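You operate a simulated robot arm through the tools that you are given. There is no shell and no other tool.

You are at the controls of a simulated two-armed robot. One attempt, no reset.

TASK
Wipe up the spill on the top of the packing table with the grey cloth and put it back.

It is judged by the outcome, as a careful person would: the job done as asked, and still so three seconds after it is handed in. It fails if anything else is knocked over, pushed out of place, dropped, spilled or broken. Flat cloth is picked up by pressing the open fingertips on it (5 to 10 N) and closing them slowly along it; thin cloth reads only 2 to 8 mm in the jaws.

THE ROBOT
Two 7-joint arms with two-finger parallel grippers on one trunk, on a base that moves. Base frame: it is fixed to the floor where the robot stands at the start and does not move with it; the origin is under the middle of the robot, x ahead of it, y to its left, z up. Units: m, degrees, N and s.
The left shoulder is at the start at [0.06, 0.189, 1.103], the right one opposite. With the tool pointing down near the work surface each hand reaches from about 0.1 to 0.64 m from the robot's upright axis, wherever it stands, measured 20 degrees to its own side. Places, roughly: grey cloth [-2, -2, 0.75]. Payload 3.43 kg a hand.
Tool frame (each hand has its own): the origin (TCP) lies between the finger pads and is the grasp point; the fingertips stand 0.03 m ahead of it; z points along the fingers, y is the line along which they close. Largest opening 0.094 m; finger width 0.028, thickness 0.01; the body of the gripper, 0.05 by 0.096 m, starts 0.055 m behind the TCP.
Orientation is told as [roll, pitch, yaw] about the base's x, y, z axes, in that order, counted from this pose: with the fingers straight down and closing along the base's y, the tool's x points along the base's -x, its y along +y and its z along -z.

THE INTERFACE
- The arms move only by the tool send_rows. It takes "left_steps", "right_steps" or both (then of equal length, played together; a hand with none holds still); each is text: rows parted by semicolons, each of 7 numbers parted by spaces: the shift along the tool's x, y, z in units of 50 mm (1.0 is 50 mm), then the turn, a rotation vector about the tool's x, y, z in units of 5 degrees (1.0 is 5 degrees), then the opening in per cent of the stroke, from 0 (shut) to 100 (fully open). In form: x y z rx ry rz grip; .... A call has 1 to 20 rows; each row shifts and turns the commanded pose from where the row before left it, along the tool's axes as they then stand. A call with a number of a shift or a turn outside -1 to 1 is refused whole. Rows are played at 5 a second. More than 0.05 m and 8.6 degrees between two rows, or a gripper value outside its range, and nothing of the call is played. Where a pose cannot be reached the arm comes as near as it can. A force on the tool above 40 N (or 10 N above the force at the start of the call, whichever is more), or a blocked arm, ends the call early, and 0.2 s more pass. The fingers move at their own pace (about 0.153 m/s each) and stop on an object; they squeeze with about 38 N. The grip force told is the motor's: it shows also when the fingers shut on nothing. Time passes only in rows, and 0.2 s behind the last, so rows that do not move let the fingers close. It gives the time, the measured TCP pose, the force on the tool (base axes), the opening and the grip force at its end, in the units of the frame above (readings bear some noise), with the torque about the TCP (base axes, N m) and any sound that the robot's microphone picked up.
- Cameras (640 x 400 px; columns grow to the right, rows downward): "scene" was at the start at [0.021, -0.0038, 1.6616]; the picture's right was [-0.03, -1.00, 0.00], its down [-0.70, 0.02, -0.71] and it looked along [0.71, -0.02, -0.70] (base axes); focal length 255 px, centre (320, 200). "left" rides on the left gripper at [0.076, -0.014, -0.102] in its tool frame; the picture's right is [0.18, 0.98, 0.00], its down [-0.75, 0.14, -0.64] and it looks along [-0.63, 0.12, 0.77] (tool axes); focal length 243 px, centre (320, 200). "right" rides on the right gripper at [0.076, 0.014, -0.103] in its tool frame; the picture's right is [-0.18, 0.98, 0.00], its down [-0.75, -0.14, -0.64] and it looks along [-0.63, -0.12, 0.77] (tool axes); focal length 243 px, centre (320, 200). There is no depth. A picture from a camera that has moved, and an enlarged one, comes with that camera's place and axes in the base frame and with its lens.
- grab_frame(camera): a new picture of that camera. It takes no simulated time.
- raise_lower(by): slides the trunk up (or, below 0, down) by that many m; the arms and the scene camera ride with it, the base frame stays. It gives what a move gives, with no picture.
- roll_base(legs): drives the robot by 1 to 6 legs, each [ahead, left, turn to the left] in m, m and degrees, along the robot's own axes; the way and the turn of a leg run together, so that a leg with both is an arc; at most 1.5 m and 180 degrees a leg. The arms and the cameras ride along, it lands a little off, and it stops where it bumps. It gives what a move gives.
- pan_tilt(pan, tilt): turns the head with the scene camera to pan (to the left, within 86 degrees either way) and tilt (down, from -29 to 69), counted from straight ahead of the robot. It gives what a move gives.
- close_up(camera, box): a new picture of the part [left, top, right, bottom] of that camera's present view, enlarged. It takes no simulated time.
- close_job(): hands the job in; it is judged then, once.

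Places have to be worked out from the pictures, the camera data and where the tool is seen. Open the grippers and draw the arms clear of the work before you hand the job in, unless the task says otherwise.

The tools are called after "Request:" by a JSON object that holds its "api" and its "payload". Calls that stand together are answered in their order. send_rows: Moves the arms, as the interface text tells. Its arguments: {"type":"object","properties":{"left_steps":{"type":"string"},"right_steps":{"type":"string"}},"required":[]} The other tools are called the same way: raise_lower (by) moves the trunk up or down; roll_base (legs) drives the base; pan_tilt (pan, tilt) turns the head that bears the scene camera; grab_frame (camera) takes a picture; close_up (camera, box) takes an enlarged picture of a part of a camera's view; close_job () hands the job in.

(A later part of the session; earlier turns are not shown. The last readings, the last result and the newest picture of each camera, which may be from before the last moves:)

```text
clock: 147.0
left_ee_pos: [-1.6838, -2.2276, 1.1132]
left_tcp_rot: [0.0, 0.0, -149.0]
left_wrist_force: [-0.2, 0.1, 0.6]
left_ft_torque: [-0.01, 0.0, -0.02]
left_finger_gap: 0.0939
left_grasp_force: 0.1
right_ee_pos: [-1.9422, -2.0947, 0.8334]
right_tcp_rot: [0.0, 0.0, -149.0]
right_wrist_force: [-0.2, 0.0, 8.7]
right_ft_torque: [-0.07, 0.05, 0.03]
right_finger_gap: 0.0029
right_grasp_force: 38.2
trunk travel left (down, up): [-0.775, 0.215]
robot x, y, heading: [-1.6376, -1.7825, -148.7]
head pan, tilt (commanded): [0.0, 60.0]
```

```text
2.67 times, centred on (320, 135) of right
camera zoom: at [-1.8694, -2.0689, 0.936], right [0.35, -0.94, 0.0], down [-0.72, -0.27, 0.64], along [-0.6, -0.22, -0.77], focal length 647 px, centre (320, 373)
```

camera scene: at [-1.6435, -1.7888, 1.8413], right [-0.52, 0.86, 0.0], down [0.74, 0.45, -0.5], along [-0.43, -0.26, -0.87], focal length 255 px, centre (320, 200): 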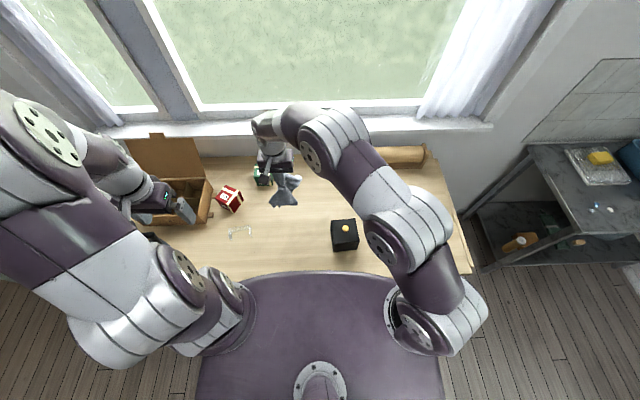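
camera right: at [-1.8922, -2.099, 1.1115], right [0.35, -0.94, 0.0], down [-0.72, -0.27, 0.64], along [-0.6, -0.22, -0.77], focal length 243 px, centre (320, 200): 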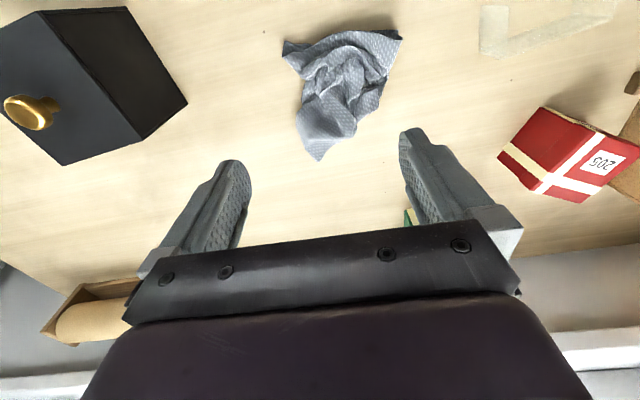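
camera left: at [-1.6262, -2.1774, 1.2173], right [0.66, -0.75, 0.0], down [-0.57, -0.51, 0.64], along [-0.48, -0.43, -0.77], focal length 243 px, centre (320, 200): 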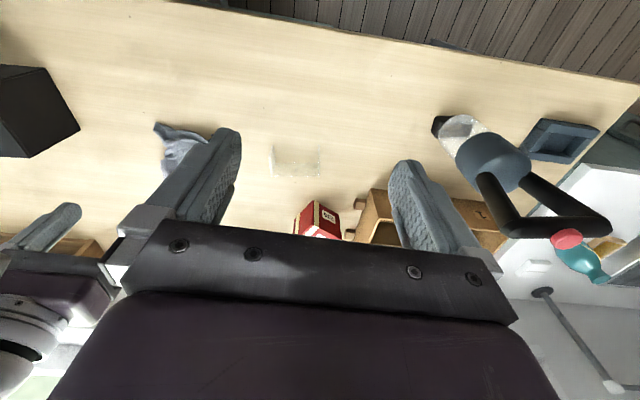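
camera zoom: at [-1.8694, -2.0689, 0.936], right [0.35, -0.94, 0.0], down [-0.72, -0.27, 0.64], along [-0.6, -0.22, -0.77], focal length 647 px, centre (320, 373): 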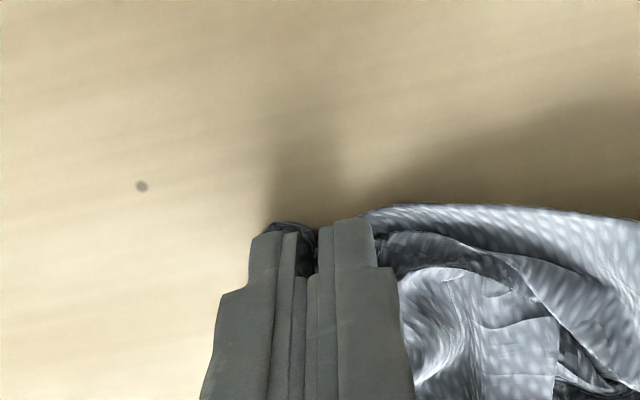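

The corner is held (2.9 mm). I'll let the cloth hang from this corner so it unfurls, then lay it out diagonally. First a gentle lift.

Request:
{"api": "send_rows", "payload": {"right_steps": "0 0 -0.2 0 0 0 0; 0 0 -0.4 0 0 0 0; 0 0 -0.6 0 0 0 0; 0 0 -0.7 0 0 0 0; 0 0 -0.7 0 0 0 0; 0 0 -0.7 0 0 0 0; 0 0 0 0 0 0 0"}}

Request:
{"api": "raise_lower", "payload": {"by": 0.2}}

Request:
{"api": "grab_frame", "payload": {"camera": "scene"}}

Request:
{"api": "grab_frame", "payload": {"camera": "right"}}

```text
clock: 148.6
left_ee_pos: [-1.6847, -2.2285, 1.1115]
left_tcp_rot: [0.0, 0.1, -149.0]
left_wrist_force: [-0.9, 1.0, 0.6]
left_ft_torque: [0.02, -0.03, 0.01]
left_finger_gap: 0.0938
left_grasp_force: 0.0
right_ee_pos: [-1.9416, -2.0958, 0.998]
right_tcp_rot: [-0.2, 0.1, -149.0]
right_wrist_force: [-0.1, 0.3, 0.1]
right_ft_torque: [0.01, 0.01, 0.02]
right_finger_gap: 0.0026
right_grasp_force: 37.5
trunk travel left (down, up): [-0.775, 0.215]
robot x, y, heading: [-1.6371, -1.7817, -149.4]
head pan, tilt (commanded): [0.0, 60.0]
```

```text
clock: 150.7
left_ee_pos: [-1.685, -2.2284, 1.3133]
left_tcp_rot: [0.0, 0.1, -149.0]
left_wrist_force: [0.1, -0.2, -0.5]
left_ft_torque: [0.02, -0.05, 0.02]
left_finger_gap: 0.0939
left_grasp_force: 0.0
right_ee_pos: [-1.9432, -2.0952, 1.1989]
right_tcp_rot: [-0.1, 0.1, -149.1]
right_wrist_force: [0.2, 0.5, -0.9]
right_ft_torque: [0.03, -0.03, 0.04]
right_finger_gap: 0.0027
right_grasp_force: 37.2
trunk travel left (down, up): [-0.975, 0.015]
robot x, y, heading: [-1.6367, -1.7845, -148.9]
head pan, tilt (commanded): [0.0, 60.0]
```

```text
taken
camera scene: at [-1.6432, -1.7895, 1.8412], right [-0.52, 0.86, 0.0], down [0.74, 0.45, -0.5], along [-0.43, -0.26, -0.87], focal length 255 px, centre (320, 200)
```

scene: 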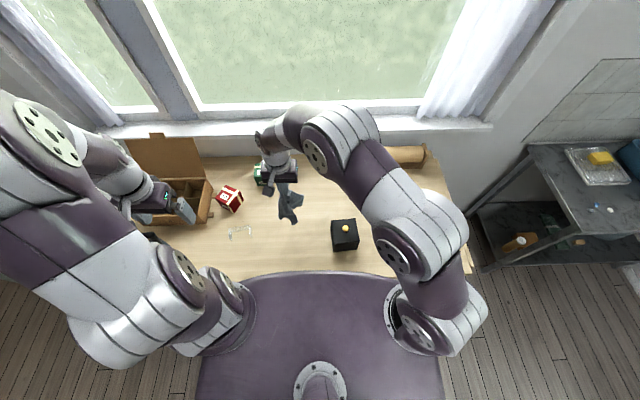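

```text
taken
camera right: at [-1.8684, -2.0693, 1.3007], right [0.35, -0.94, 0.0], down [-0.72, -0.27, 0.64], along [-0.6, -0.22, -0.77], focal length 243 px, centre (320, 200)
```

right: 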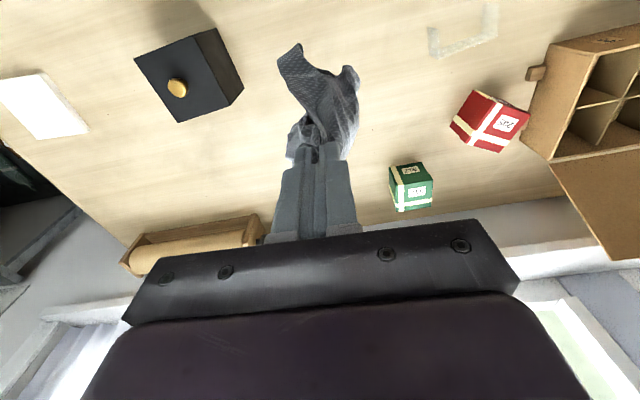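

The cloth now hangs from one corner. I look closer at how it has unfurled.

Request:
{"api": "close_up", "payload": {"camera": "scene", "box": [240, 140, 340, 240]}}

Request:
{"api": "close_up", "payload": {"camera": "right", "box": [240, 20, 400, 180]}}

```text
4.00 times, centred on (290, 190) of scene
camera zoom: at [-1.6432, -1.7895, 1.8412], right [-0.52, 0.86, 0.0], down [0.74, 0.45, -0.5], along [-0.43, -0.26, -0.87], focal length 1020 px, centre (440, 240)
```

zoom: 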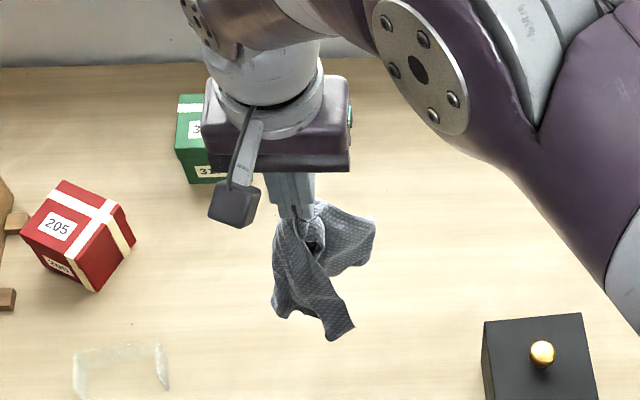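

```text
2.50 times, centred on (320, 100) of right
camera zoom: at [-1.8684, -2.0693, 1.3007], right [0.35, -0.94, 0.0], down [-0.72, -0.27, 0.64], along [-0.6, -0.22, -0.77], focal length 606 px, centre (320, 450)
```

zoom: 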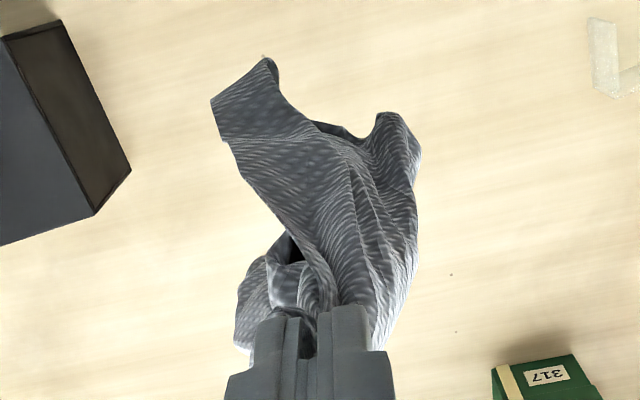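

The cloth hangs in stiff lobes from its near edge. I'll lay it by trailing: move forward, lower, then draw back toward me while lowering, so it stretches out behind the fingers.

Request:
{"api": "send_rows", "payload": {"right_steps": "-0.5 0 0 0 0 0 0; -0.5 0 0 0 0 0 0; -0.5 0 0 0 0 0 0; -0.4 0 0 0 0 0 0; 0 0 0 0 0 0 0"}}

Request:
{"api": "raise_lower", "payload": {"by": -0.2}}

Request:
{"api": "close_up", "payload": {"camera": "scene", "box": [200, 120, 360, 220]}}

Request:
{"api": "grab_frame", "payload": {"camera": "right"}}

```text
clock: 151.9
left_ee_pos: [-1.6832, -2.2279, 1.3129]
left_tcp_rot: [0.0, 0.0, -149.1]
left_wrist_force: [0.6, -0.3, 0.4]
left_ft_torque: [-0.02, -0.02, 0.01]
left_finger_gap: 0.0942
left_grasp_force: 0.1
right_ee_pos: [-2.0187, -2.1357, 1.1945]
right_tcp_rot: [0.0, 0.0, -149.1]
right_wrist_force: [0.6, 0.1, 0.5]
right_ft_torque: [0.02, 0.01, 0.01]
right_finger_gap: 0.0025
right_grasp_force: 37.0
right hand out of reach, approached as far as the arm can: row 4
trunk travel left (down, up): [-0.975, 0.015]
robot x, y, heading: [-1.6349, -1.7847, -149.0]
head pan, tilt (commanded): [0.0, 60.0]
```

```text
clock: 154.1
left_ee_pos: [-1.6851, -2.2281, 1.1124]
left_tcp_rot: [0.0, 0.0, -149.0]
left_wrist_force: [0.3, -0.3, 0.5]
left_ft_torque: [0.02, 0.0, -0.02]
left_finger_gap: 0.0942
left_grasp_force: 0.0
right_ee_pos: [-2.0189, -2.1356, 0.9945]
right_tcp_rot: [0.1, -0.1, -149.0]
right_wrist_force: [0.8, -0.2, -0.9]
right_ft_torque: [0.02, 0.0, 0.01]
right_finger_gap: 0.0024
right_grasp_force: 37.2
trunk travel left (down, up): [-0.775, 0.215]
robot x, y, heading: [-1.6374, -1.7814, -149.0]
head pan, tilt (commanded): [0.0, 60.0]
```

```text
4.00 times, centred on (280, 170) of scene
camera zoom: at [-1.6432, -1.7893, 1.6413], right [-0.52, 0.86, 0.0], down [0.74, 0.45, -0.5], along [-0.43, -0.26, -0.87], focal length 1020 px, centre (480, 320)
```

zoom: 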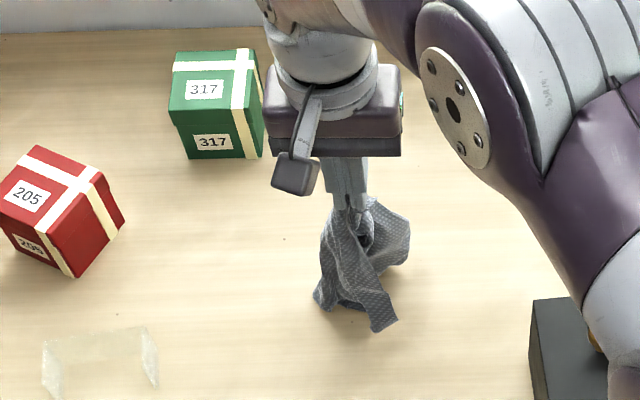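

```text
taken
camera right: at [-1.9448, -2.1098, 1.0975], right [0.35, -0.94, 0.0], down [-0.72, -0.27, 0.64], along [-0.6, -0.22, -0.77], focal length 243 px, centre (320, 200)
```

right: 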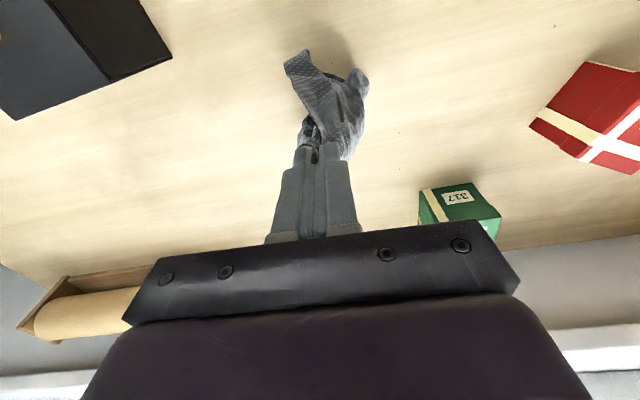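

The hem is almost down. I lower 6 cm, then draw back 15 cm while lowering the rest.

Request:
{"api": "send_rows", "payload": {"right_steps": "0 0 0.4 0 0 0 0; 0 0 0.4 0 0 0 0; 0.1 0 0.4 0 0 0 0; 0.3 0 0.25 0 0 0 0; 0.3 0 0.25 0 0 0 0; 0.3 0 0.25 0 0 0 0; 0.3 0 0.25 0 0 0 0; 0.3 0 0.25 0 0 0 0; 0.3 0 0.25 0 0 0 0; 0.3 0 0.2 0 0 0 0; 0.3 0 0.1 0 0 0 0; 0.3 0 0 0 0 0 0; 0.2 0 0 0 0 0 0; 0 0 0 0 0 0 0"}}

Request:
{"api": "close_up", "payload": {"camera": "scene", "box": [200, 140, 360, 260]}}

Request:
{"api": "grab_frame", "payload": {"camera": "right"}}

```text
clock: 157.1
left_ee_pos: [-1.6843, -2.2283, 1.1126]
left_tcp_rot: [0.0, 0.1, -148.9]
left_wrist_force: [0.7, 0.4, 0.7]
left_ft_torque: [-0.01, 0.0, 0.05]
left_finger_gap: 0.0938
left_grasp_force: 0.0
right_ee_pos: [-1.8887, -2.0587, 0.8461]
right_tcp_rot: [0.0, 0.0, -149.0]
right_wrist_force: [-0.4, -0.7, 0.2]
right_ft_torque: [0.02, 0.01, 0.04]
right_finger_gap: 0.0025
right_grasp_force: 36.6
trunk travel left (down, up): [-0.775, 0.215]
robot x, y, heading: [-1.6331, -1.7835, -149.0]
head pan, tilt (commanded): [0.0, 60.0]
```

```text
3.33 times, centred on (280, 200) of scene
camera zoom: at [-1.6434, -1.7895, 1.6413], right [-0.52, 0.86, 0.0], down [0.74, 0.45, -0.5], along [-0.43, -0.26, -0.87], focal length 850 px, centre (453, 200)
```

zoom: 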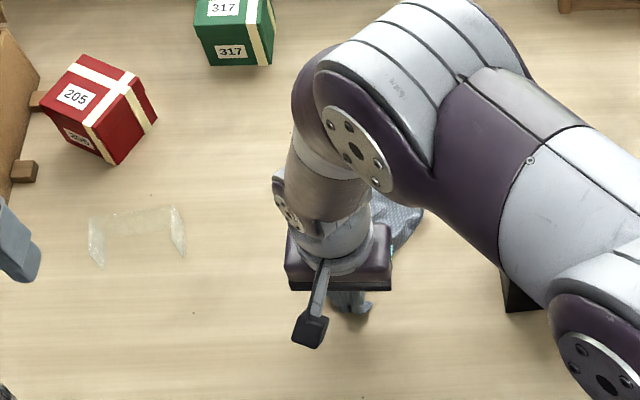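

```text
taken
camera right: at [-1.8151, -2.0325, 0.9481], right [0.35, -0.94, 0.0], down [-0.72, -0.27, 0.64], along [-0.6, -0.22, -0.77], focal length 243 px, centre (320, 200)
```

right: 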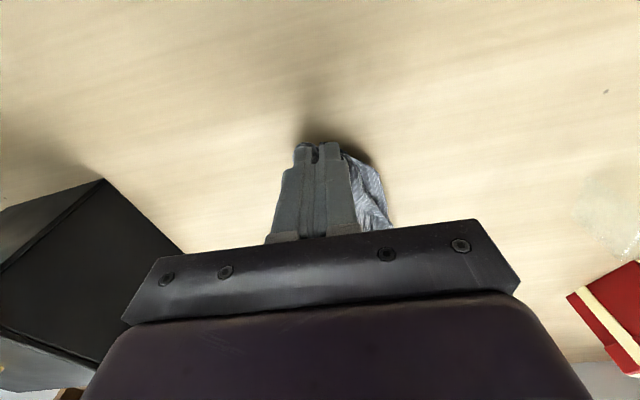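

The cloth trails behind the fingers. I set the pinch down and open just enough to let go, then lift away.

Request:
{"api": "send_rows", "payload": {"right_steps": "0 0 0.1 0 0 0 0; 0 0 0.06 0 0 0 0; 0 0 0 0 0 0 10; 0 0 0 0 0 0 25; 0 0 0 0 0 0 40; 0 0 0 0 0 0 40; 0 0 -0.3 0 0 0 45; 0 0 -0.7 0 0 0 60; 0.2 0 -0.8 0 0 0 100; 0.2 0 -0.8 0 0 0 100; 0 0 -0.8 0 0 0 100; 0 0 0 0 0 0 100"}}

Request:
{"api": "close_up", "payload": {"camera": "scene", "box": [200, 140, 360, 260]}}

Request:
{"api": "grab_frame", "payload": {"camera": "right"}}

```text
clock: 159.7
left_ee_pos: [-1.6844, -2.2302, 1.1124]
left_tcp_rot: [-0.1, 0.1, -149.0]
left_wrist_force: [-0.2, 0.2, 0.1]
left_ft_torque: [-0.02, 0.0, -0.02]
left_finger_gap: 0.0942
left_grasp_force: 0.1
right_ee_pos: [-1.8711, -2.0486, 1.0059]
right_tcp_rot: [-0.2, 0.1, -149.0]
right_wrist_force: [0.0, 0.1, -0.1]
right_ft_torque: [0.0, 0.0, 0.02]
right_finger_gap: 0.0943
right_grasp_force: 0.1
trunk travel left (down, up): [-0.775, 0.215]
robot x, y, heading: [-1.6319, -1.7838, -148.9]
head pan, tilt (commanded): [0.0, 60.0]
```

```text
3.33 times, centred on (280, 200) of scene
camera zoom: at [-1.6434, -1.7899, 1.6413], right [-0.52, 0.86, 0.0], down [0.74, 0.45, -0.5], along [-0.43, -0.26, -0.87], focal length 850 px, centre (453, 200)
```

zoom: 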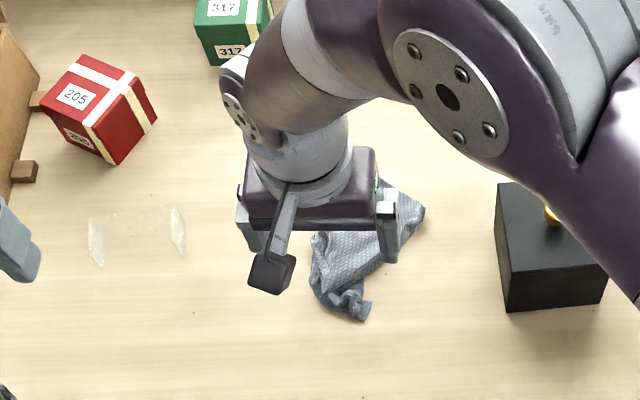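

```text
taken
camera right: at [-1.7966, -2.0224, 1.109], right [0.35, -0.94, 0.0], down [-0.72, -0.27, 0.64], along [-0.6, -0.22, -0.77], focal length 243 px, centre (320, 200)
```

right: 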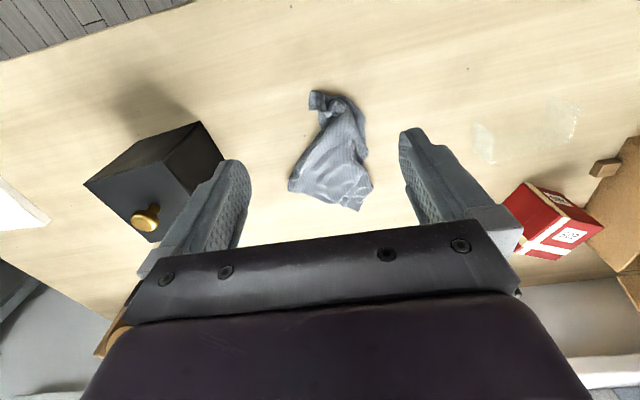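

It now lies as a narrower strip. I draw the hand back and right a bit (staying off the box) for a clear view of it.

Request:
{"api": "send_rows", "payload": {"right_steps": "0.7 -0.3 -0.4 0 0 0 100; 0.7 -0.3 -0.4 0 0 0 100; 0 0 0 0 0 0 100"}}

Request:
{"api": "close_up", "payload": {"camera": "scene", "box": [240, 150, 340, 225]}}

Request:
{"api": "close_up", "payload": {"camera": "right", "box": [220, 80, 440, 260]}}

```text
clock: 160.5
left_ee_pos: [-1.685, -2.2294, 1.1125]
left_tcp_rot: [0.1, 0.1, -149.0]
left_wrist_force: [0.6, 0.0, 0.7]
left_ft_torque: [0.03, -0.03, -0.01]
left_finger_gap: 0.0939
left_grasp_force: 0.1
right_ee_pos: [-1.8263, -1.9876, 1.0468]
right_tcp_rot: [-0.1, 0.1, -149.0]
right_wrist_force: [0.5, 0.3, -0.4]
right_ft_torque: [0.03, -0.06, 0.0]
right_finger_gap: 0.094
right_grasp_force: 0.2
trunk travel left (down, up): [-0.775, 0.215]
robot x, y, heading: [-1.6386, -1.784, -148.9]
head pan, tilt (commanded): [0.0, 60.0]
```

```text
5.33 times, centred on (290, 188) of scene
camera zoom: at [-1.644, -1.7909, 1.6412], right [-0.52, 0.86, 0.0], down [0.74, 0.45, -0.5], along [-0.43, -0.26, -0.87], focal length 1360 px, centre (480, 267)
```

zoom: 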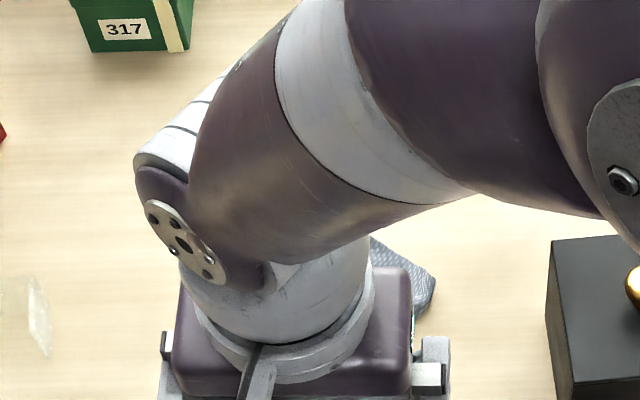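

```text
2.22 times, centred on (330, 170) of right
camera zoom: at [-1.7518, -1.9613, 1.1501], right [0.35, -0.94, 0.0], down [-0.72, -0.27, 0.64], along [-0.6, -0.22, -0.77], focal length 539 px, centre (298, 267)
```

zoom: 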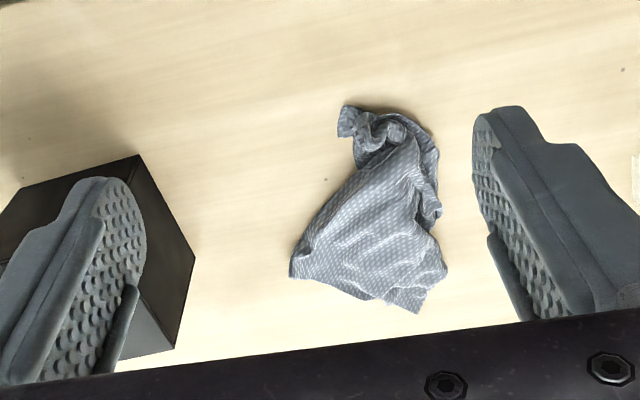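

The cloth lies within its original footprint (F 0.35–0.54, R -0.16…-0.03), partly folded. I zoom in to see its layering.

Request:
{"api": "close_up", "payload": {"camera": "right", "box": [310, 105, 390, 195]}}

```text
4.44 times, centred on (350, 150) of right
camera zoom: at [-1.7518, -1.9613, 1.1501], right [0.35, -0.94, 0.0], down [-0.72, -0.27, 0.64], along [-0.6, -0.22, -0.77], focal length 1078 px, centre (187, 422)
```

zoom: 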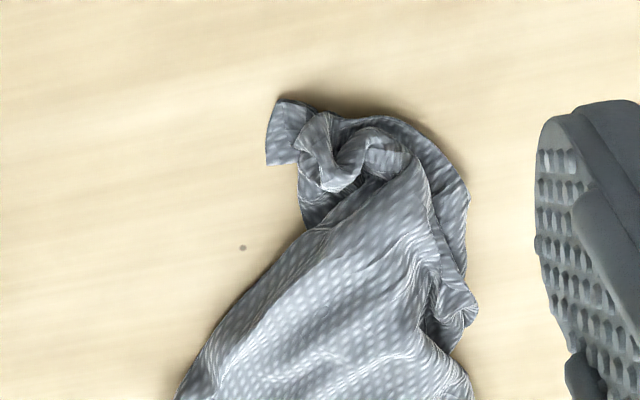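

The cloth is back in its place within a couple of centimetres of its original centre, on clear table. I raise the trunk and withdraw the right hand to check everything around.

Request:
{"api": "raise_lower", "payload": {"by": 0.2}}

Request:
{"api": "send_rows", "payload": {"right_steps": "0 -0.9 0 0 0 0 100; 0 -0.9 0 0 0 0 100; 0 -0.9 0 0 0 0 100; 0 -0.9 0 0 0 0 100; 0 -0.9 0 0 0 0 100; 0 -0.9 0 0 0 0 100; 0 0 0 0 0 0 100"}}

Request:
{"api": "grab_frame", "payload": {"camera": "scene"}}

Request:
{"api": "close_up", "payload": {"camera": "scene", "box": [200, 150, 360, 270]}}

Request:
{"api": "close_up", "payload": {"camera": "scene", "box": [320, 150, 440, 230]}}

```text
clock: 162.7
left_ee_pos: [-1.6841, -2.2279, 1.3133]
left_tcp_rot: [-0.1, 0.1, -149.0]
left_wrist_force: [0.4, -0.6, 0.3]
left_ft_torque: [0.01, -0.03, -0.04]
left_finger_gap: 0.0938
left_grasp_force: 0.0
right_ee_pos: [-1.8248, -1.9874, 1.2472]
right_tcp_rot: [0.0, 0.0, -149.0]
right_wrist_force: [0.4, 0.0, -0.5]
right_ft_torque: [0.0, 0.0, -0.02]
right_finger_gap: 0.094
right_grasp_force: 0.1
trunk travel left (down, up): [-0.975, 0.015]
robot x, y, heading: [-1.6349, -1.7833, -148.9]
head pan, tilt (commanded): [0.0, 60.0]
```

```text
clock: 164.3
left_ee_pos: [-1.6845, -2.2288, 1.3123]
left_tcp_rot: [0.0, 0.2, -149.0]
left_wrist_force: [-0.5, 0.4, 0.6]
left_ft_torque: [0.02, 0.02, 0.0]
left_finger_gap: 0.0938
left_grasp_force: 0.1
right_ee_pos: [-1.9662, -1.7546, 1.248]
right_tcp_rot: [-0.1, 0.0, -149.0]
right_wrist_force: [0.2, 0.2, 0.2]
right_ft_torque: [-0.01, -0.02, -0.01]
right_finger_gap: 0.0942
right_grasp_force: 0.1
trunk travel left (down, up): [-0.975, 0.015]
robot x, y, heading: [-1.6354, -1.7818, -148.9]
head pan, tilt (commanded): [0.0, 60.0]
```

```text
taken
camera scene: at [-1.6429, -1.7899, 1.8413], right [-0.52, 0.86, 0.0], down [0.74, 0.45, -0.5], along [-0.43, -0.26, -0.87], focal length 255 px, centre (320, 200)
```

scene: 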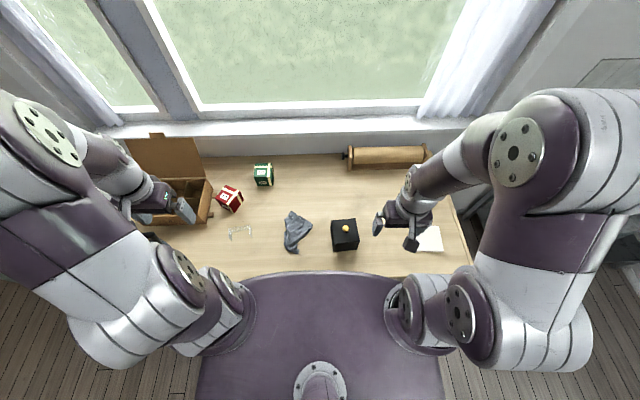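

```text
3.33 times, centred on (280, 210) of scene
camera zoom: at [-1.6429, -1.7899, 1.8413], right [-0.52, 0.86, 0.0], down [0.74, 0.45, -0.5], along [-0.43, -0.26, -0.87], focal length 850 px, centre (453, 167)
```

zoom: 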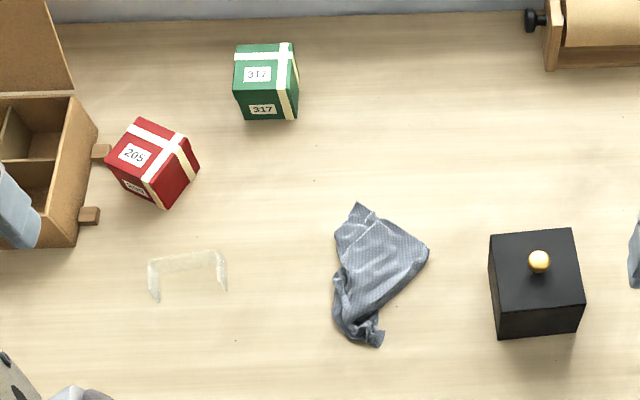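

```text
5.00 times, centred on (380, 190) of scene
camera zoom: at [-1.6429, -1.7899, 1.8413], right [-0.52, 0.86, 0.0], down [0.74, 0.45, -0.5], along [-0.43, -0.26, -0.87], focal length 1275 px, centre (20, 250)
```

zoom: 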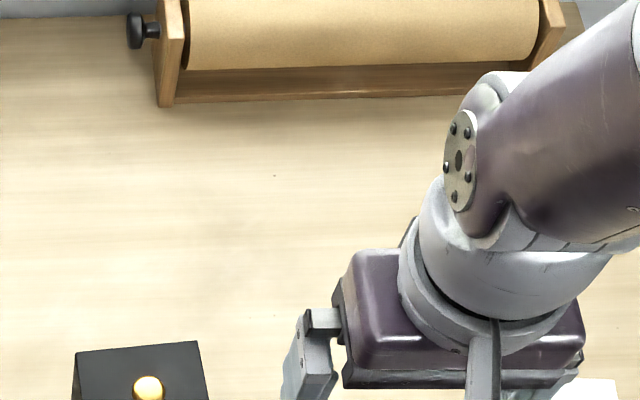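

The table is clean and everything else stands as before. I take a high zoom of the cloth to decide whether to unfold it further.

Request:
{"api": "close_up", "payload": {"camera": "scene", "box": [276, 205, 320, 260]}}

Request:
{"api": "grab_frame", "payload": {"camera": "left"}}

Request:
{"api": "grab_frame", "payload": {"camera": "right"}}

```text
7.27 times, centred on (298, 232) of scene
camera zoom: at [-1.6429, -1.7899, 1.8413], right [-0.52, 0.86, 0.0], down [0.74, 0.45, -0.5], along [-0.43, -0.26, -0.87], focal length 1855 px, centre (480, -36)
```

zoom: 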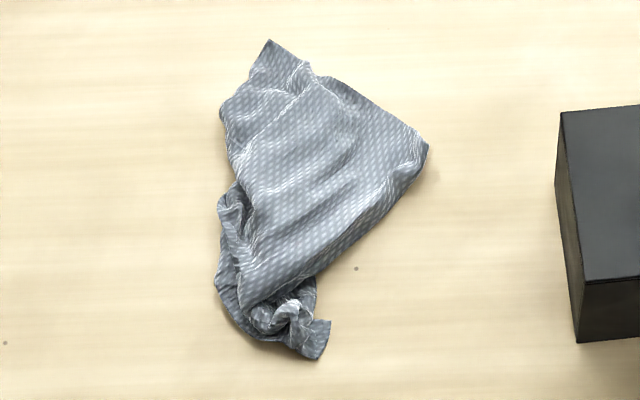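

```text
taken
camera left: at [-1.6257, -2.1774, 1.4174], right [0.66, -0.75, 0.0], down [-0.57, -0.51, 0.64], along [-0.48, -0.43, -0.77], focal length 243 px, centre (320, 200)
```

left: 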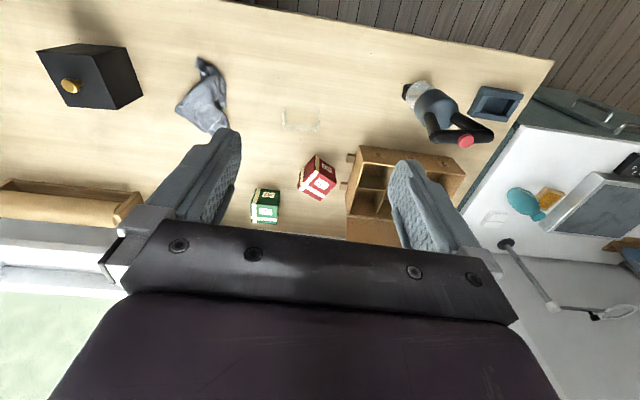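

```text
taken
camera right: at [-1.8918, -1.7285, 1.35], right [0.35, -0.94, 0.0], down [-0.72, -0.27, 0.64], along [-0.6, -0.22, -0.77], focal length 243 px, centre (320, 200)
```

right: 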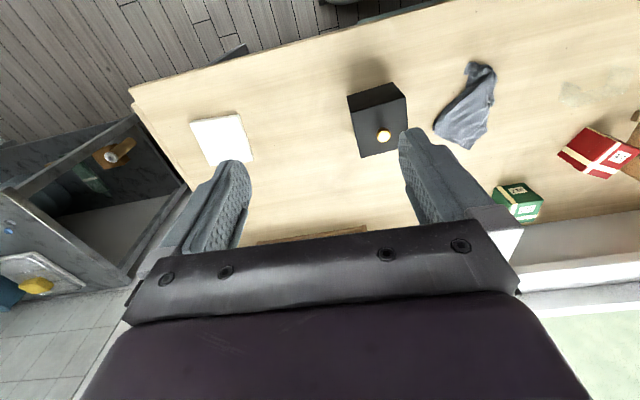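

It is folded and gathered toward me. With two hands I can open it properly: right hand takes the right tip, left hand the far-left tip, then pull the far edge straight. First I bring the right hand over the right tip at about (-2.019,-2.070).

Request:
{"api": "send_rows", "payload": {"right_steps": "-0.52 0.606 0 0 0 0 30; -0.52 0.606 0 0 0 0 30; -0.52 0.606 0 0 0 0 30; -0.52 0.606 0 0 0 0 30; -0.52 0.606 0 0 0 0 30; -0.52 0.606 0 0 0 0 30; -0.52 0.606 0 0 0 0 30; -0.52 0.606 0 0 0 0 30; 0 0 0 0 0 0 30"}}

Request:
{"api": "raise_lower", "payload": {"by": -0.2}}

Request:
{"api": "send_rows", "payload": {"right_steps": "0 0 0.7 0 0 0 30; 0 0 0.7 0 0 0 30; 0 0 0.7 0 0 0 30; 0 0 0.7 0 0 0 30; 0 0 0.6 0 0 0 30; 0 0 0.3 0 0 0 30; 0 0 0 0 0 0 30"}}

Request:
{"api": "close_up", "payload": {"camera": "right", "box": [200, 60, 440, 210]}}

```text
clock: 166.3
left_ee_pos: [-1.6839, -2.228, 1.3129]
left_tcp_rot: [0.0, 0.0, -149.0]
left_wrist_force: [0.2, -0.4, 0.2]
left_ft_torque: [0.01, 0.03, 0.0]
left_finger_gap: 0.0942
left_grasp_force: 0.0
right_ee_pos: [-2.0189, -2.0704, 1.2508]
right_tcp_rot: [-0.1, 0.0, -149.0]
right_wrist_force: [-0.7, 0.2, 0.6]
right_ft_torque: [0.0, 0.01, 0.0]
right_finger_gap: 0.0283
right_grasp_force: 0.1
trunk travel left (down, up): [-0.975, 0.015]
robot x, y, heading: [-1.634, -1.788, -149.1]
head pan, tilt (commanded): [0.0, 60.0]
```

```text
clock: 168.4
left_ee_pos: [-1.6843, -2.2284, 1.1137]
left_tcp_rot: [-0.1, 0.1, -149.0]
left_wrist_force: [1.2, -0.1, 0.0]
left_ft_torque: [0.02, 0.01, -0.02]
left_finger_gap: 0.0941
left_grasp_force: 0.1
right_ee_pos: [-2.0166, -2.0708, 1.0505]
right_tcp_rot: [0.0, 0.1, -149.0]
right_wrist_force: [-0.9, 0.2, -0.2]
right_ft_torque: [-0.02, 0.01, 0.0]
right_finger_gap: 0.0281
right_grasp_force: 0.0
trunk travel left (down, up): [-0.775, 0.215]
robot x, y, heading: [-1.6338, -1.7858, -149.1]
head pan, tilt (commanded): [0.0, 60.0]
```

```text
clock: 170.0
left_ee_pos: [-1.6844, -2.2288, 1.1133]
left_tcp_rot: [0.1, 0.1, -149.0]
left_wrist_force: [0.4, -0.4, 0.4]
left_ft_torque: [0.0, -0.02, -0.01]
left_finger_gap: 0.0941
left_grasp_force: 0.0
right_ee_pos: [-2.0171, -2.0705, 0.8669]
right_tcp_rot: [0.0, 0.0, -149.0]
right_wrist_force: [0.5, -0.4, 0.3]
right_ft_torque: [-0.02, -0.01, 0.01]
right_finger_gap: 0.0281
right_grasp_force: 0.0
trunk travel left (down, up): [-0.775, 0.215]
robot x, y, heading: [-1.6353, -1.7824, -149.2]
head pan, tilt (commanded): [0.0, 60.0]
```

```text
2.67 times, centred on (320, 135) of right
camera zoom: at [-1.9434, -2.0432, 0.9689], right [0.35, -0.94, 0.0], down [-0.72, -0.27, 0.64], along [-0.6, -0.22, -0.77], focal length 647 px, centre (320, 373)
```

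zoom: 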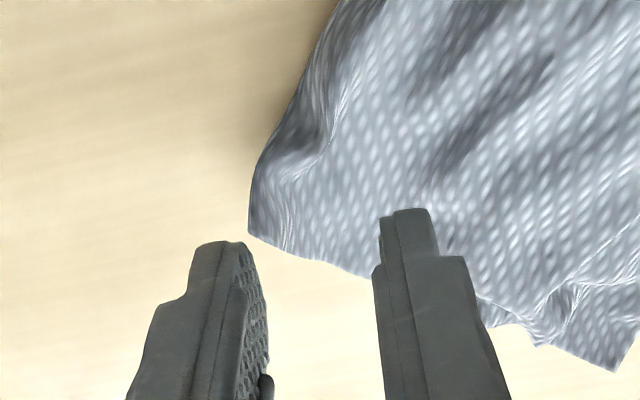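

The corner lies under the fingertips. I descend to contact.

Request:
{"api": "send_rows", "payload": {"right_steps": "0 0.06 0.3 0 0 0 30; 0 0 0.2 0 0 0 30; 0 0 0.1 0 0 0 30; 0 0 0.05 0 0 0 30; 0 0 0 0 0 0 30"}}

```text
clock: 171.2
left_ee_pos: [-1.6846, -2.2277, 1.1123]
left_tcp_rot: [0.0, 0.0, -149.1]
left_wrist_force: [-0.5, -0.2, 0.7]
left_ft_torque: [-0.02, 0.0, 0.0]
left_finger_gap: 0.0939
left_grasp_force: 0.1
right_ee_pos: [-2.0163, -2.073, 0.8327]
right_tcp_rot: [0.1, 0.0, -149.0]
right_wrist_force: [0.5, 0.4, -0.2]
right_ft_torque: [0.01, 0.0, 0.02]
right_finger_gap: 0.0281
right_grasp_force: 0.1
trunk travel left (down, up): [-0.775, 0.215]
robot x, y, heading: [-1.6407, -1.7855, -149.3]
head pan, tilt (commanded): [0.0, 60.0]
```

Request:
{"api": "send_rows", "payload": {"right_steps": "0 0 0.04 0 0 0 30; 0 0 0.03 0 0 0 30; 0 0 0 0 0 0 30"}}

```text
clock: 172.0
left_ee_pos: [-1.6839, -2.2262, 1.1128]
left_tcp_rot: [-0.1, 0.0, -149.1]
left_wrist_force: [0.3, -0.4, -0.7]
left_ft_torque: [0.0, 0.0, -0.01]
left_finger_gap: 0.094
left_grasp_force: 0.0
right_ee_pos: [-2.0151, -2.072, 0.8315]
right_tcp_rot: [0.0, -0.2, -148.9]
right_wrist_force: [0.5, 1.6, 16.1]
right_ft_torque: [0.22, 0.09, -0.01]
right_finger_gap: 0.0285
right_grasp_force: 0.8
trunk travel left (down, up): [-0.775, 0.215]
robot x, y, heading: [-1.6373, -1.782, -149.1]
head pan, tilt (commanded): [0.0, 60.0]
```

16 N is a bit high, so I ease off about 1 mm and close slowly on the corner.

Request:
{"api": "send_rows", "payload": {"right_steps": "0 0 -0.025 0 0 0 30; 0 0 0 0 0 0 27; 0 0 0 0 0 0 24; 0 0 0 0 0 0 21; 0 0 0 0 0 0 18; 0 0 0 0 0 0 15; 0 0 0 0 0 0 12; 0 0 0 0 0 0 9; 0 0 0 0 0 0 6; 0 0 0 0 0 0 3; 0 0 0 0 0 0 0; 0 0 0 0 0 0 0"}}

Request:
{"api": "close_up", "payload": {"camera": "right", "box": [200, 60, 440, 210]}}

```text
clock: 174.6
left_ee_pos: [-1.6837, -2.228, 1.1135]
left_tcp_rot: [0.1, 0.0, -149.0]
left_wrist_force: [0.3, -0.3, 0.2]
left_ft_torque: [0.03, 0.0, 0.02]
left_finger_gap: 0.0941
left_grasp_force: 0.1
right_ee_pos: [-2.0158, -2.071, 0.8313]
right_tcp_rot: [0.0, 0.0, -148.9]
right_wrist_force: [0.1, -1.2, 8.3]
right_ft_torque: [0.02, 0.0, 0.0]
right_finger_gap: 0.0019
right_grasp_force: 36.7
trunk travel left (down, up): [-0.775, 0.215]
robot x, y, heading: [-1.6356, -1.7825, -149.0]
head pan, tilt (commanded): [0.0, 60.0]
```

```text
2.67 times, centred on (320, 135) of right
camera zoom: at [-1.942, -2.0464, 0.9341], right [0.35, -0.94, 0.0], down [-0.72, -0.27, 0.64], along [-0.6, -0.22, -0.77], focal length 647 px, centre (320, 373)
```

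zoom: 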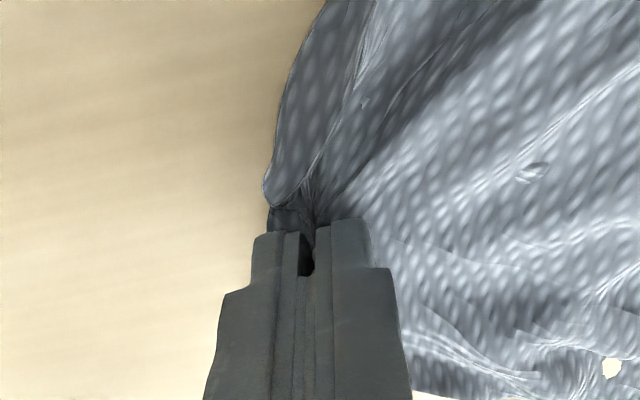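

The corner is pinched. I lift it 5 mm and draw it gently forward-right, away from the gathered part.

Request:
{"api": "send_rows", "payload": {"right_steps": "0 0 -0.12 0 0 0 0; -0.28 -0.15 0 0 0 0 0; -0.28 -0.15 0 0 0 0 0; -0.28 -0.15 0 0 0 0 0; -0.28 -0.15 0 0 0 0 0; 0 0 0 0 0 0 0"}}

Request:
{"api": "close_up", "payload": {"camera": "scene", "box": [200, 140, 360, 260]}}

Request:
{"api": "grab_frame", "payload": {"camera": "right"}}

Request:
{"api": "grab_frame", "payload": {"camera": "left"}}

```text
clock: 176.0
left_ee_pos: [-1.6842, -2.2284, 1.1124]
left_tcp_rot: [0.0, 0.1, -149.0]
left_wrist_force: [0.0, -0.8, 0.7]
left_ft_torque: [0.0, -0.03, 0.01]
left_finger_gap: 0.0938
left_grasp_force: 0.1
right_ee_pos: [-2.0771, -2.076, 0.8363]
right_tcp_rot: [0.0, 0.0, -149.0]
right_wrist_force: [-0.3, -0.5, 0.3]
right_ft_torque: [0.02, 0.0, 0.03]
right_finger_gap: 0.0022
right_grasp_force: 36.6
trunk travel left (down, up): [-0.775, 0.215]
robot x, y, heading: [-1.635, -1.7839, -149.2]
head pan, tilt (commanded): [0.0, 60.0]
```

```text
3.33 times, centred on (280, 200) of scene
camera zoom: at [-1.6427, -1.7895, 1.6413], right [-0.52, 0.86, 0.0], down [0.74, 0.45, -0.5], along [-0.43, -0.26, -0.87], focal length 850 px, centre (453, 200)
```

zoom: 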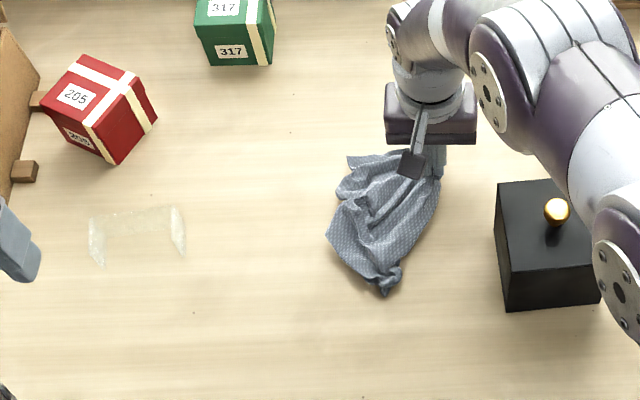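

```text
taken
camera right: at [-2.0042, -2.0502, 0.9391], right [0.35, -0.94, 0.0], down [-0.72, -0.27, 0.64], along [-0.6, -0.22, -0.77], focal length 243 px, centre (320, 200)
```

right: 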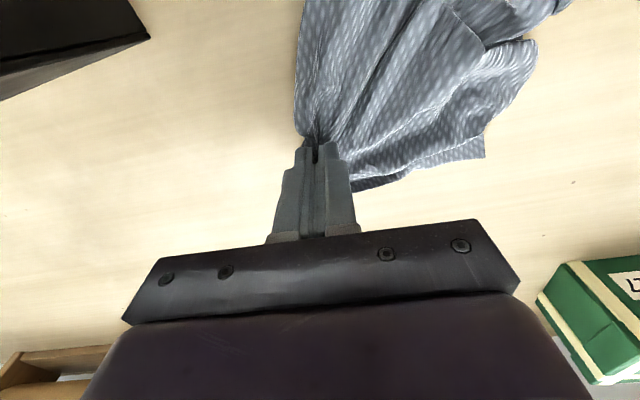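

```text
taken
camera left: at [-1.6256, -2.1771, 1.2175], right [0.66, -0.75, 0.0], down [-0.57, -0.51, 0.64], along [-0.48, -0.43, -0.77], focal length 243 px, centre (320, 200)
```

left: 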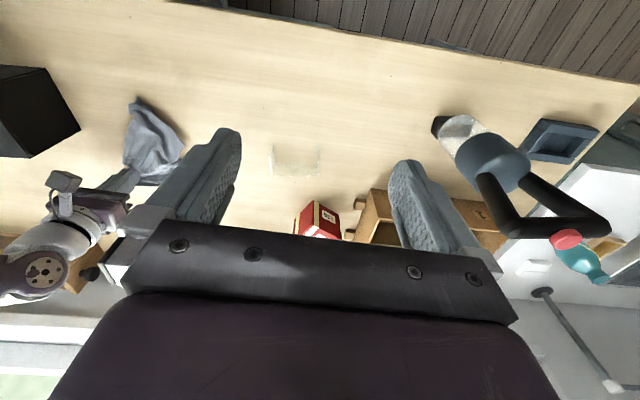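

That opened the cloth nicely. I lower the corner, release it, and move the right hand up and to the right so the left hand can tug the left corners.

Request:
{"api": "send_rows", "payload": {"right_steps": "0 0 0.06 0 0 0 0; 0 0 0 0 0 0 12; 0 0 0 0 0 0 25; 0 0 0 0 0 0 30; 0 0 -0.4 0 0 0 35; 0 0 -0.8 0 0 0 60; 0 0 -0.8 0 0 0 100; 0 0 -0.8 0 0 0 100; 0 -0.7 -0.4 0 0 0 100; 0 -0.9 0 0 0 0 100; 0 -0.9 0 0 0 0 100; 0 -0.9 0 0 0 0 100; 0 0 0 0 0 0 100"}}

Request:
{"api": "close_up", "payload": {"camera": "scene", "box": [240, 150, 340, 240]}}

Request:
{"api": "grab_frame", "payload": {"camera": "scene"}}

```text
clock: 178.8
left_ee_pos: [-1.6846, -2.2288, 1.1122]
left_tcp_rot: [0.0, 0.0, -148.9]
left_wrist_force: [0.6, -0.1, -0.1]
left_ft_torque: [0.01, -0.04, -0.01]
left_finger_gap: 0.0942
left_grasp_force: 0.2
right_ee_pos: [-2.1651, -1.9285, 0.9938]
right_tcp_rot: [-0.1, 0.0, -149.0]
right_wrist_force: [-0.4, 0.8, 0.5]
right_ft_torque: [-0.01, -0.02, 0.0]
right_finger_gap: 0.0941
right_grasp_force: 0.0
trunk travel left (down, up): [-0.775, 0.215]
robot x, y, heading: [-1.6363, -1.7813, -149.0]
head pan, tilt (commanded): [0.0, 60.0]
```

```text
4.44 times, centred on (290, 195) of scene
camera zoom: at [-1.6427, -1.7904, 1.6413], right [-0.52, 0.86, 0.0], down [0.74, 0.45, -0.5], along [-0.43, -0.26, -0.87], focal length 1134 px, centre (453, 222)
```

zoom: 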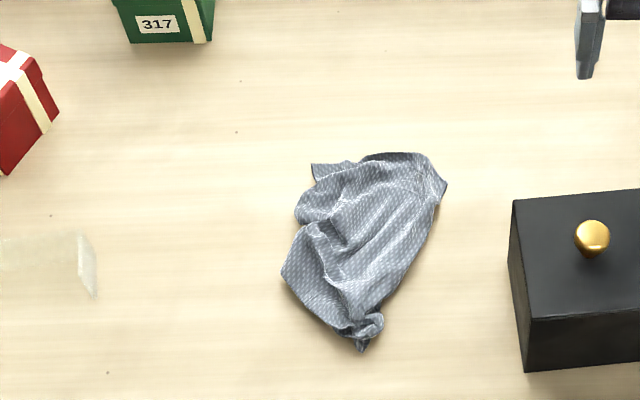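

```text
taken
camera scene: at [-1.6427, -1.7904, 1.6413], right [-0.52, 0.86, 0.0], down [0.74, 0.45, -0.5], along [-0.43, -0.26, -0.87], focal length 255 px, centre (320, 200)
```

scene: 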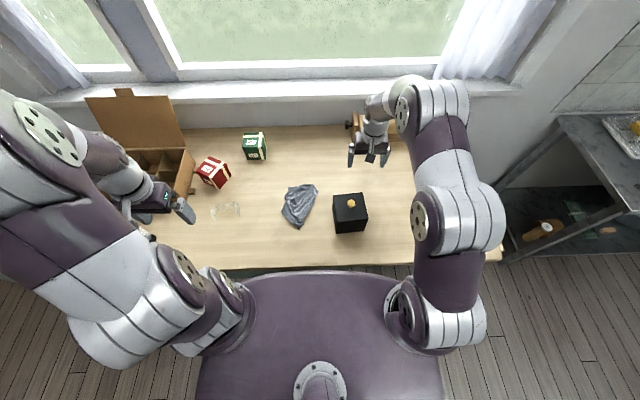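

The cloth is mostly open; its left corner is at about (-1.946,-2.129). I bring the left hand over that corner.

Request:
{"api": "send_rows", "payload": {"left_steps": "-0.573 -0.762 0 0 0 0 60; -0.573 -0.762 0 0 0 0 30; -0.573 -0.762 0 0 0 0 30; -0.573 -0.762 0 0 0 0 30; -0.573 -0.762 0 0 0 0 30; -0.573 -0.762 0 0 0 0 30; 0 0 0.8 0 0 0 30; 0 0 0.8 0 0 0 30; 0 0 0.8 0 0 0 30; 0 0 0.8 0 0 0 30; 0 0 0.8 0 0 0 30; 0 0 0.8 0 0 0 30; 0 0 0.1 0 0 0 30; 0 0 0 0 0 0 30"}}

Request:
{"api": "grab_frame", "payload": {"camera": "left"}}

Request:
{"api": "close_up", "payload": {"camera": "left", "box": [200, 60, 440, 210]}}

```text
clock: 181.8
left_ee_pos: [-1.9493, -2.1193, 0.866]
left_tcp_rot: [0.0, 0.0, -149.0]
left_wrist_force: [0.0, 0.4, 1.3]
left_ft_torque: [-0.02, 0.0, -0.01]
left_finger_gap: 0.0282
left_grasp_force: 0.1
right_ee_pos: [-2.1645, -1.9277, 0.9927]
right_tcp_rot: [0.0, 0.0, -149.1]
right_wrist_force: [0.0, 0.0, 0.3]
right_ft_torque: [0.03, -0.05, -0.01]
right_finger_gap: 0.0938
right_grasp_force: 0.0
trunk travel left (down, up): [-0.775, 0.215]
robot x, y, heading: [-1.6348, -1.7862, -148.9]
head pan, tilt (commanded): [0.0, 60.0]
```

```text
taken
camera left: at [-1.8911, -2.0669, 0.9709], right [0.66, -0.75, 0.0], down [-0.57, -0.51, 0.64], along [-0.48, -0.43, -0.77], focal length 243 px, centre (320, 200)
```

left: 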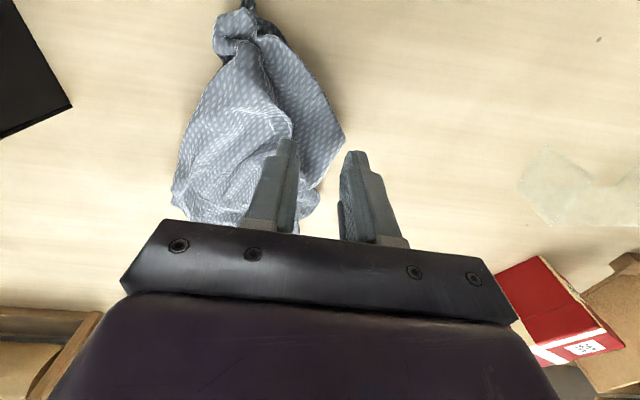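

```text
2.67 times, centred on (320, 135) of left
camera zoom: at [-1.8911, -2.0669, 0.9709], right [0.66, -0.75, 0.0], down [-0.57, -0.51, 0.64], along [-0.48, -0.43, -0.77], focal length 647 px, centre (320, 373)
```

zoom: 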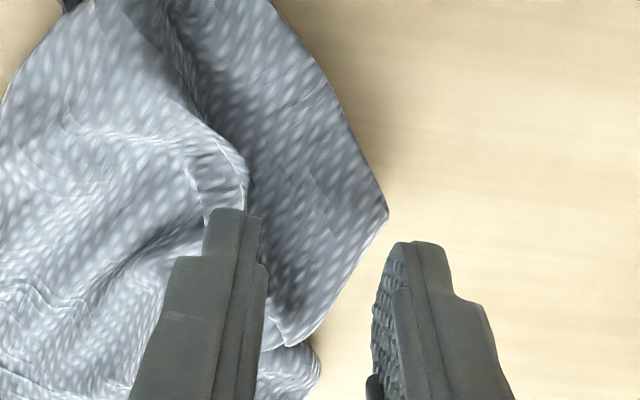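

The corner tip sits under the outer finger, just right. I go down to contact with the left hand.

Request:
{"api": "send_rows", "payload": {"left_steps": "0 0 0.3 0 0 0 30; 0 0 0.2 0 0 0 30; 0 0 0.1 0 0 0 30; 0 0 0.05 0 0 0 30; 0 0 0 0 0 0 30"}}

```text
clock: 183.0
left_ee_pos: [-1.9484, -2.12, 0.8358]
left_tcp_rot: [0.0, 0.0, -149.0]
left_wrist_force: [0.4, 0.6, 2.0]
left_ft_torque: [0.05, 0.02, 0.0]
left_finger_gap: 0.0284
left_grasp_force: 0.0
right_ee_pos: [-2.1653, -1.9279, 0.9933]
right_tcp_rot: [0.0, 0.0, -149.0]
right_wrist_force: [1.0, 0.2, 0.0]
right_ft_torque: [0.0, 0.02, 0.01]
right_finger_gap: 0.094
right_grasp_force: 0.1
trunk travel left (down, up): [-0.775, 0.215]
robot x, y, heading: [-1.6376, -1.7857, -149.1]
head pan, tilt (commanded): [0.0, 60.0]
```

Light contact (2 N). I press a touch more and close slowly.

Request:
{"api": "send_rows", "payload": {"left_steps": "0 0 0.05 0 0 0 30; 0 0 0.02 0 0 0 30; 0 0 0 0 0 0 27; 0 0 0 0 0 0 24; 0 0 0 0 0 0 21; 0 0 0 0 0 0 18; 0 0 0 0 0 0 15; 0 0 0 0 0 0 12; 0 0 0 0 0 0 9; 0 0 0 0 0 0 6; 0 0 0 0 0 0 3; 0 0 0 0 0 0 0; 0 0 0 0 0 0 0"}}

Request:
{"api": "close_up", "payload": {"camera": "left", "box": [200, 60, 440, 210]}}

```text
clock: 185.8
left_ee_pos: [-1.9487, -2.1194, 0.8342]
left_tcp_rot: [0.0, -0.1, -149.0]
left_wrist_force: [-0.1, -0.1, 21.9]
left_ft_torque: [-0.01, 0.2, -0.08]
left_finger_gap: 0.003
left_grasp_force: 37.2
right_ee_pos: [-2.1643, -1.9266, 0.9939]
right_tcp_rot: [0.1, -0.1, -148.9]
right_wrist_force: [-0.2, 0.1, 0.1]
right_ft_torque: [-0.04, -0.01, -0.03]
right_finger_gap: 0.0941
right_grasp_force: 0.1
trunk travel left (down, up): [-0.775, 0.215]
robot x, y, heading: [-1.6392, -1.7854, -149.1]
head pan, tilt (commanded): [0.0, 60.0]
```

```text
2.67 times, centred on (320, 135) of left
camera zoom: at [-1.8896, -2.068, 0.9373], right [0.66, -0.75, 0.0], down [-0.57, -0.51, 0.64], along [-0.48, -0.43, -0.77], focal length 647 px, centre (320, 373)
```

zoom: 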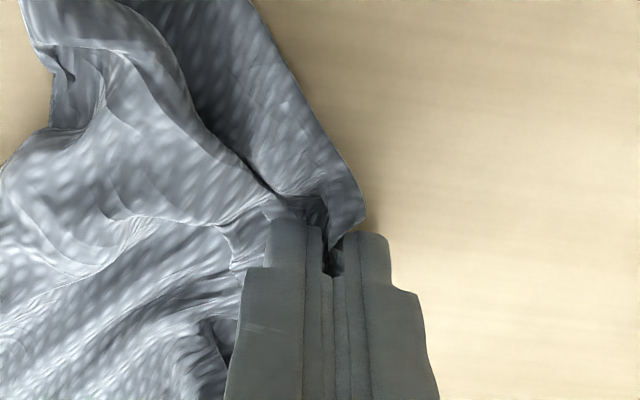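

The left corner is held. I lift it a few millimetres and draw it gently left and toward me.

Request:
{"api": "send_rows", "payload": {"left_steps": "0 0 -0.17 0 0 0 0; 0.22 0.36 0 0 0 0 0; 0.22 0.36 0 0 0 0 0; 0.22 0.36 0 0 0 0 0; 0.22 0.36 0 0 0 0 0; 0 0 0 0 0 0 0"}}

Request:
{"api": "close_up", "payload": {"camera": "scene", "box": [220, 150, 340, 250]}}

Request:
{"api": "grab_frame", "payload": {"camera": "left"}}

```text
clock: 187.2
left_ee_pos: [-1.8736, -2.1606, 0.8404]
left_tcp_rot: [0.0, 0.1, -149.0]
left_wrist_force: [0.5, -0.9, 1.0]
left_ft_torque: [0.02, 0.04, 0.02]
left_finger_gap: 0.0025
left_grasp_force: 37.0
right_ee_pos: [-2.1658, -1.9288, 0.9921]
right_tcp_rot: [0.0, 0.0, -149.0]
right_wrist_force: [-0.9, -0.4, -0.5]
right_ft_torque: [0.01, -0.02, 0.0]
right_finger_gap: 0.0938
right_grasp_force: 0.0
trunk travel left (down, up): [-0.775, 0.215]
robot x, y, heading: [-1.6404, -1.7803, -149.1]
head pan, tilt (commanded): [0.0, 60.0]
```

```text
4.00 times, centred on (280, 200) of scene
camera zoom: at [-1.644, -1.7891, 1.6413], right [-0.52, 0.86, 0.0], down [0.74, 0.45, -0.5], along [-0.43, -0.26, -0.87], focal length 1020 px, centre (480, 200)
```

zoom: 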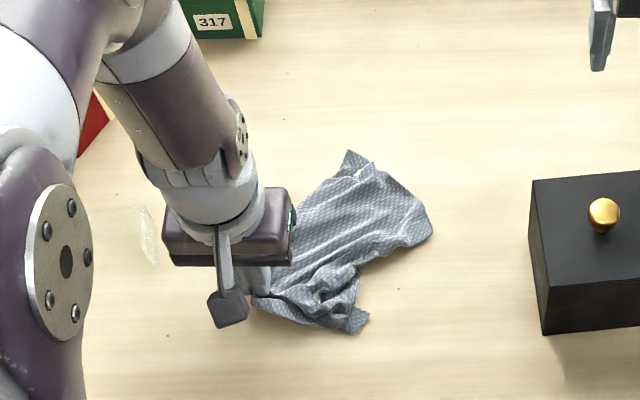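

```text
taken
camera left: at [-1.8161, -2.1083, 0.9452], right [0.66, -0.75, 0.0], down [-0.57, -0.51, 0.64], along [-0.48, -0.43, -0.77], focal length 243 px, centre (320, 200)
```

left: 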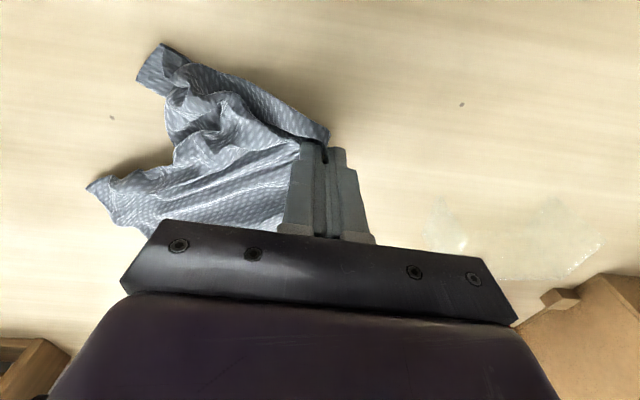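

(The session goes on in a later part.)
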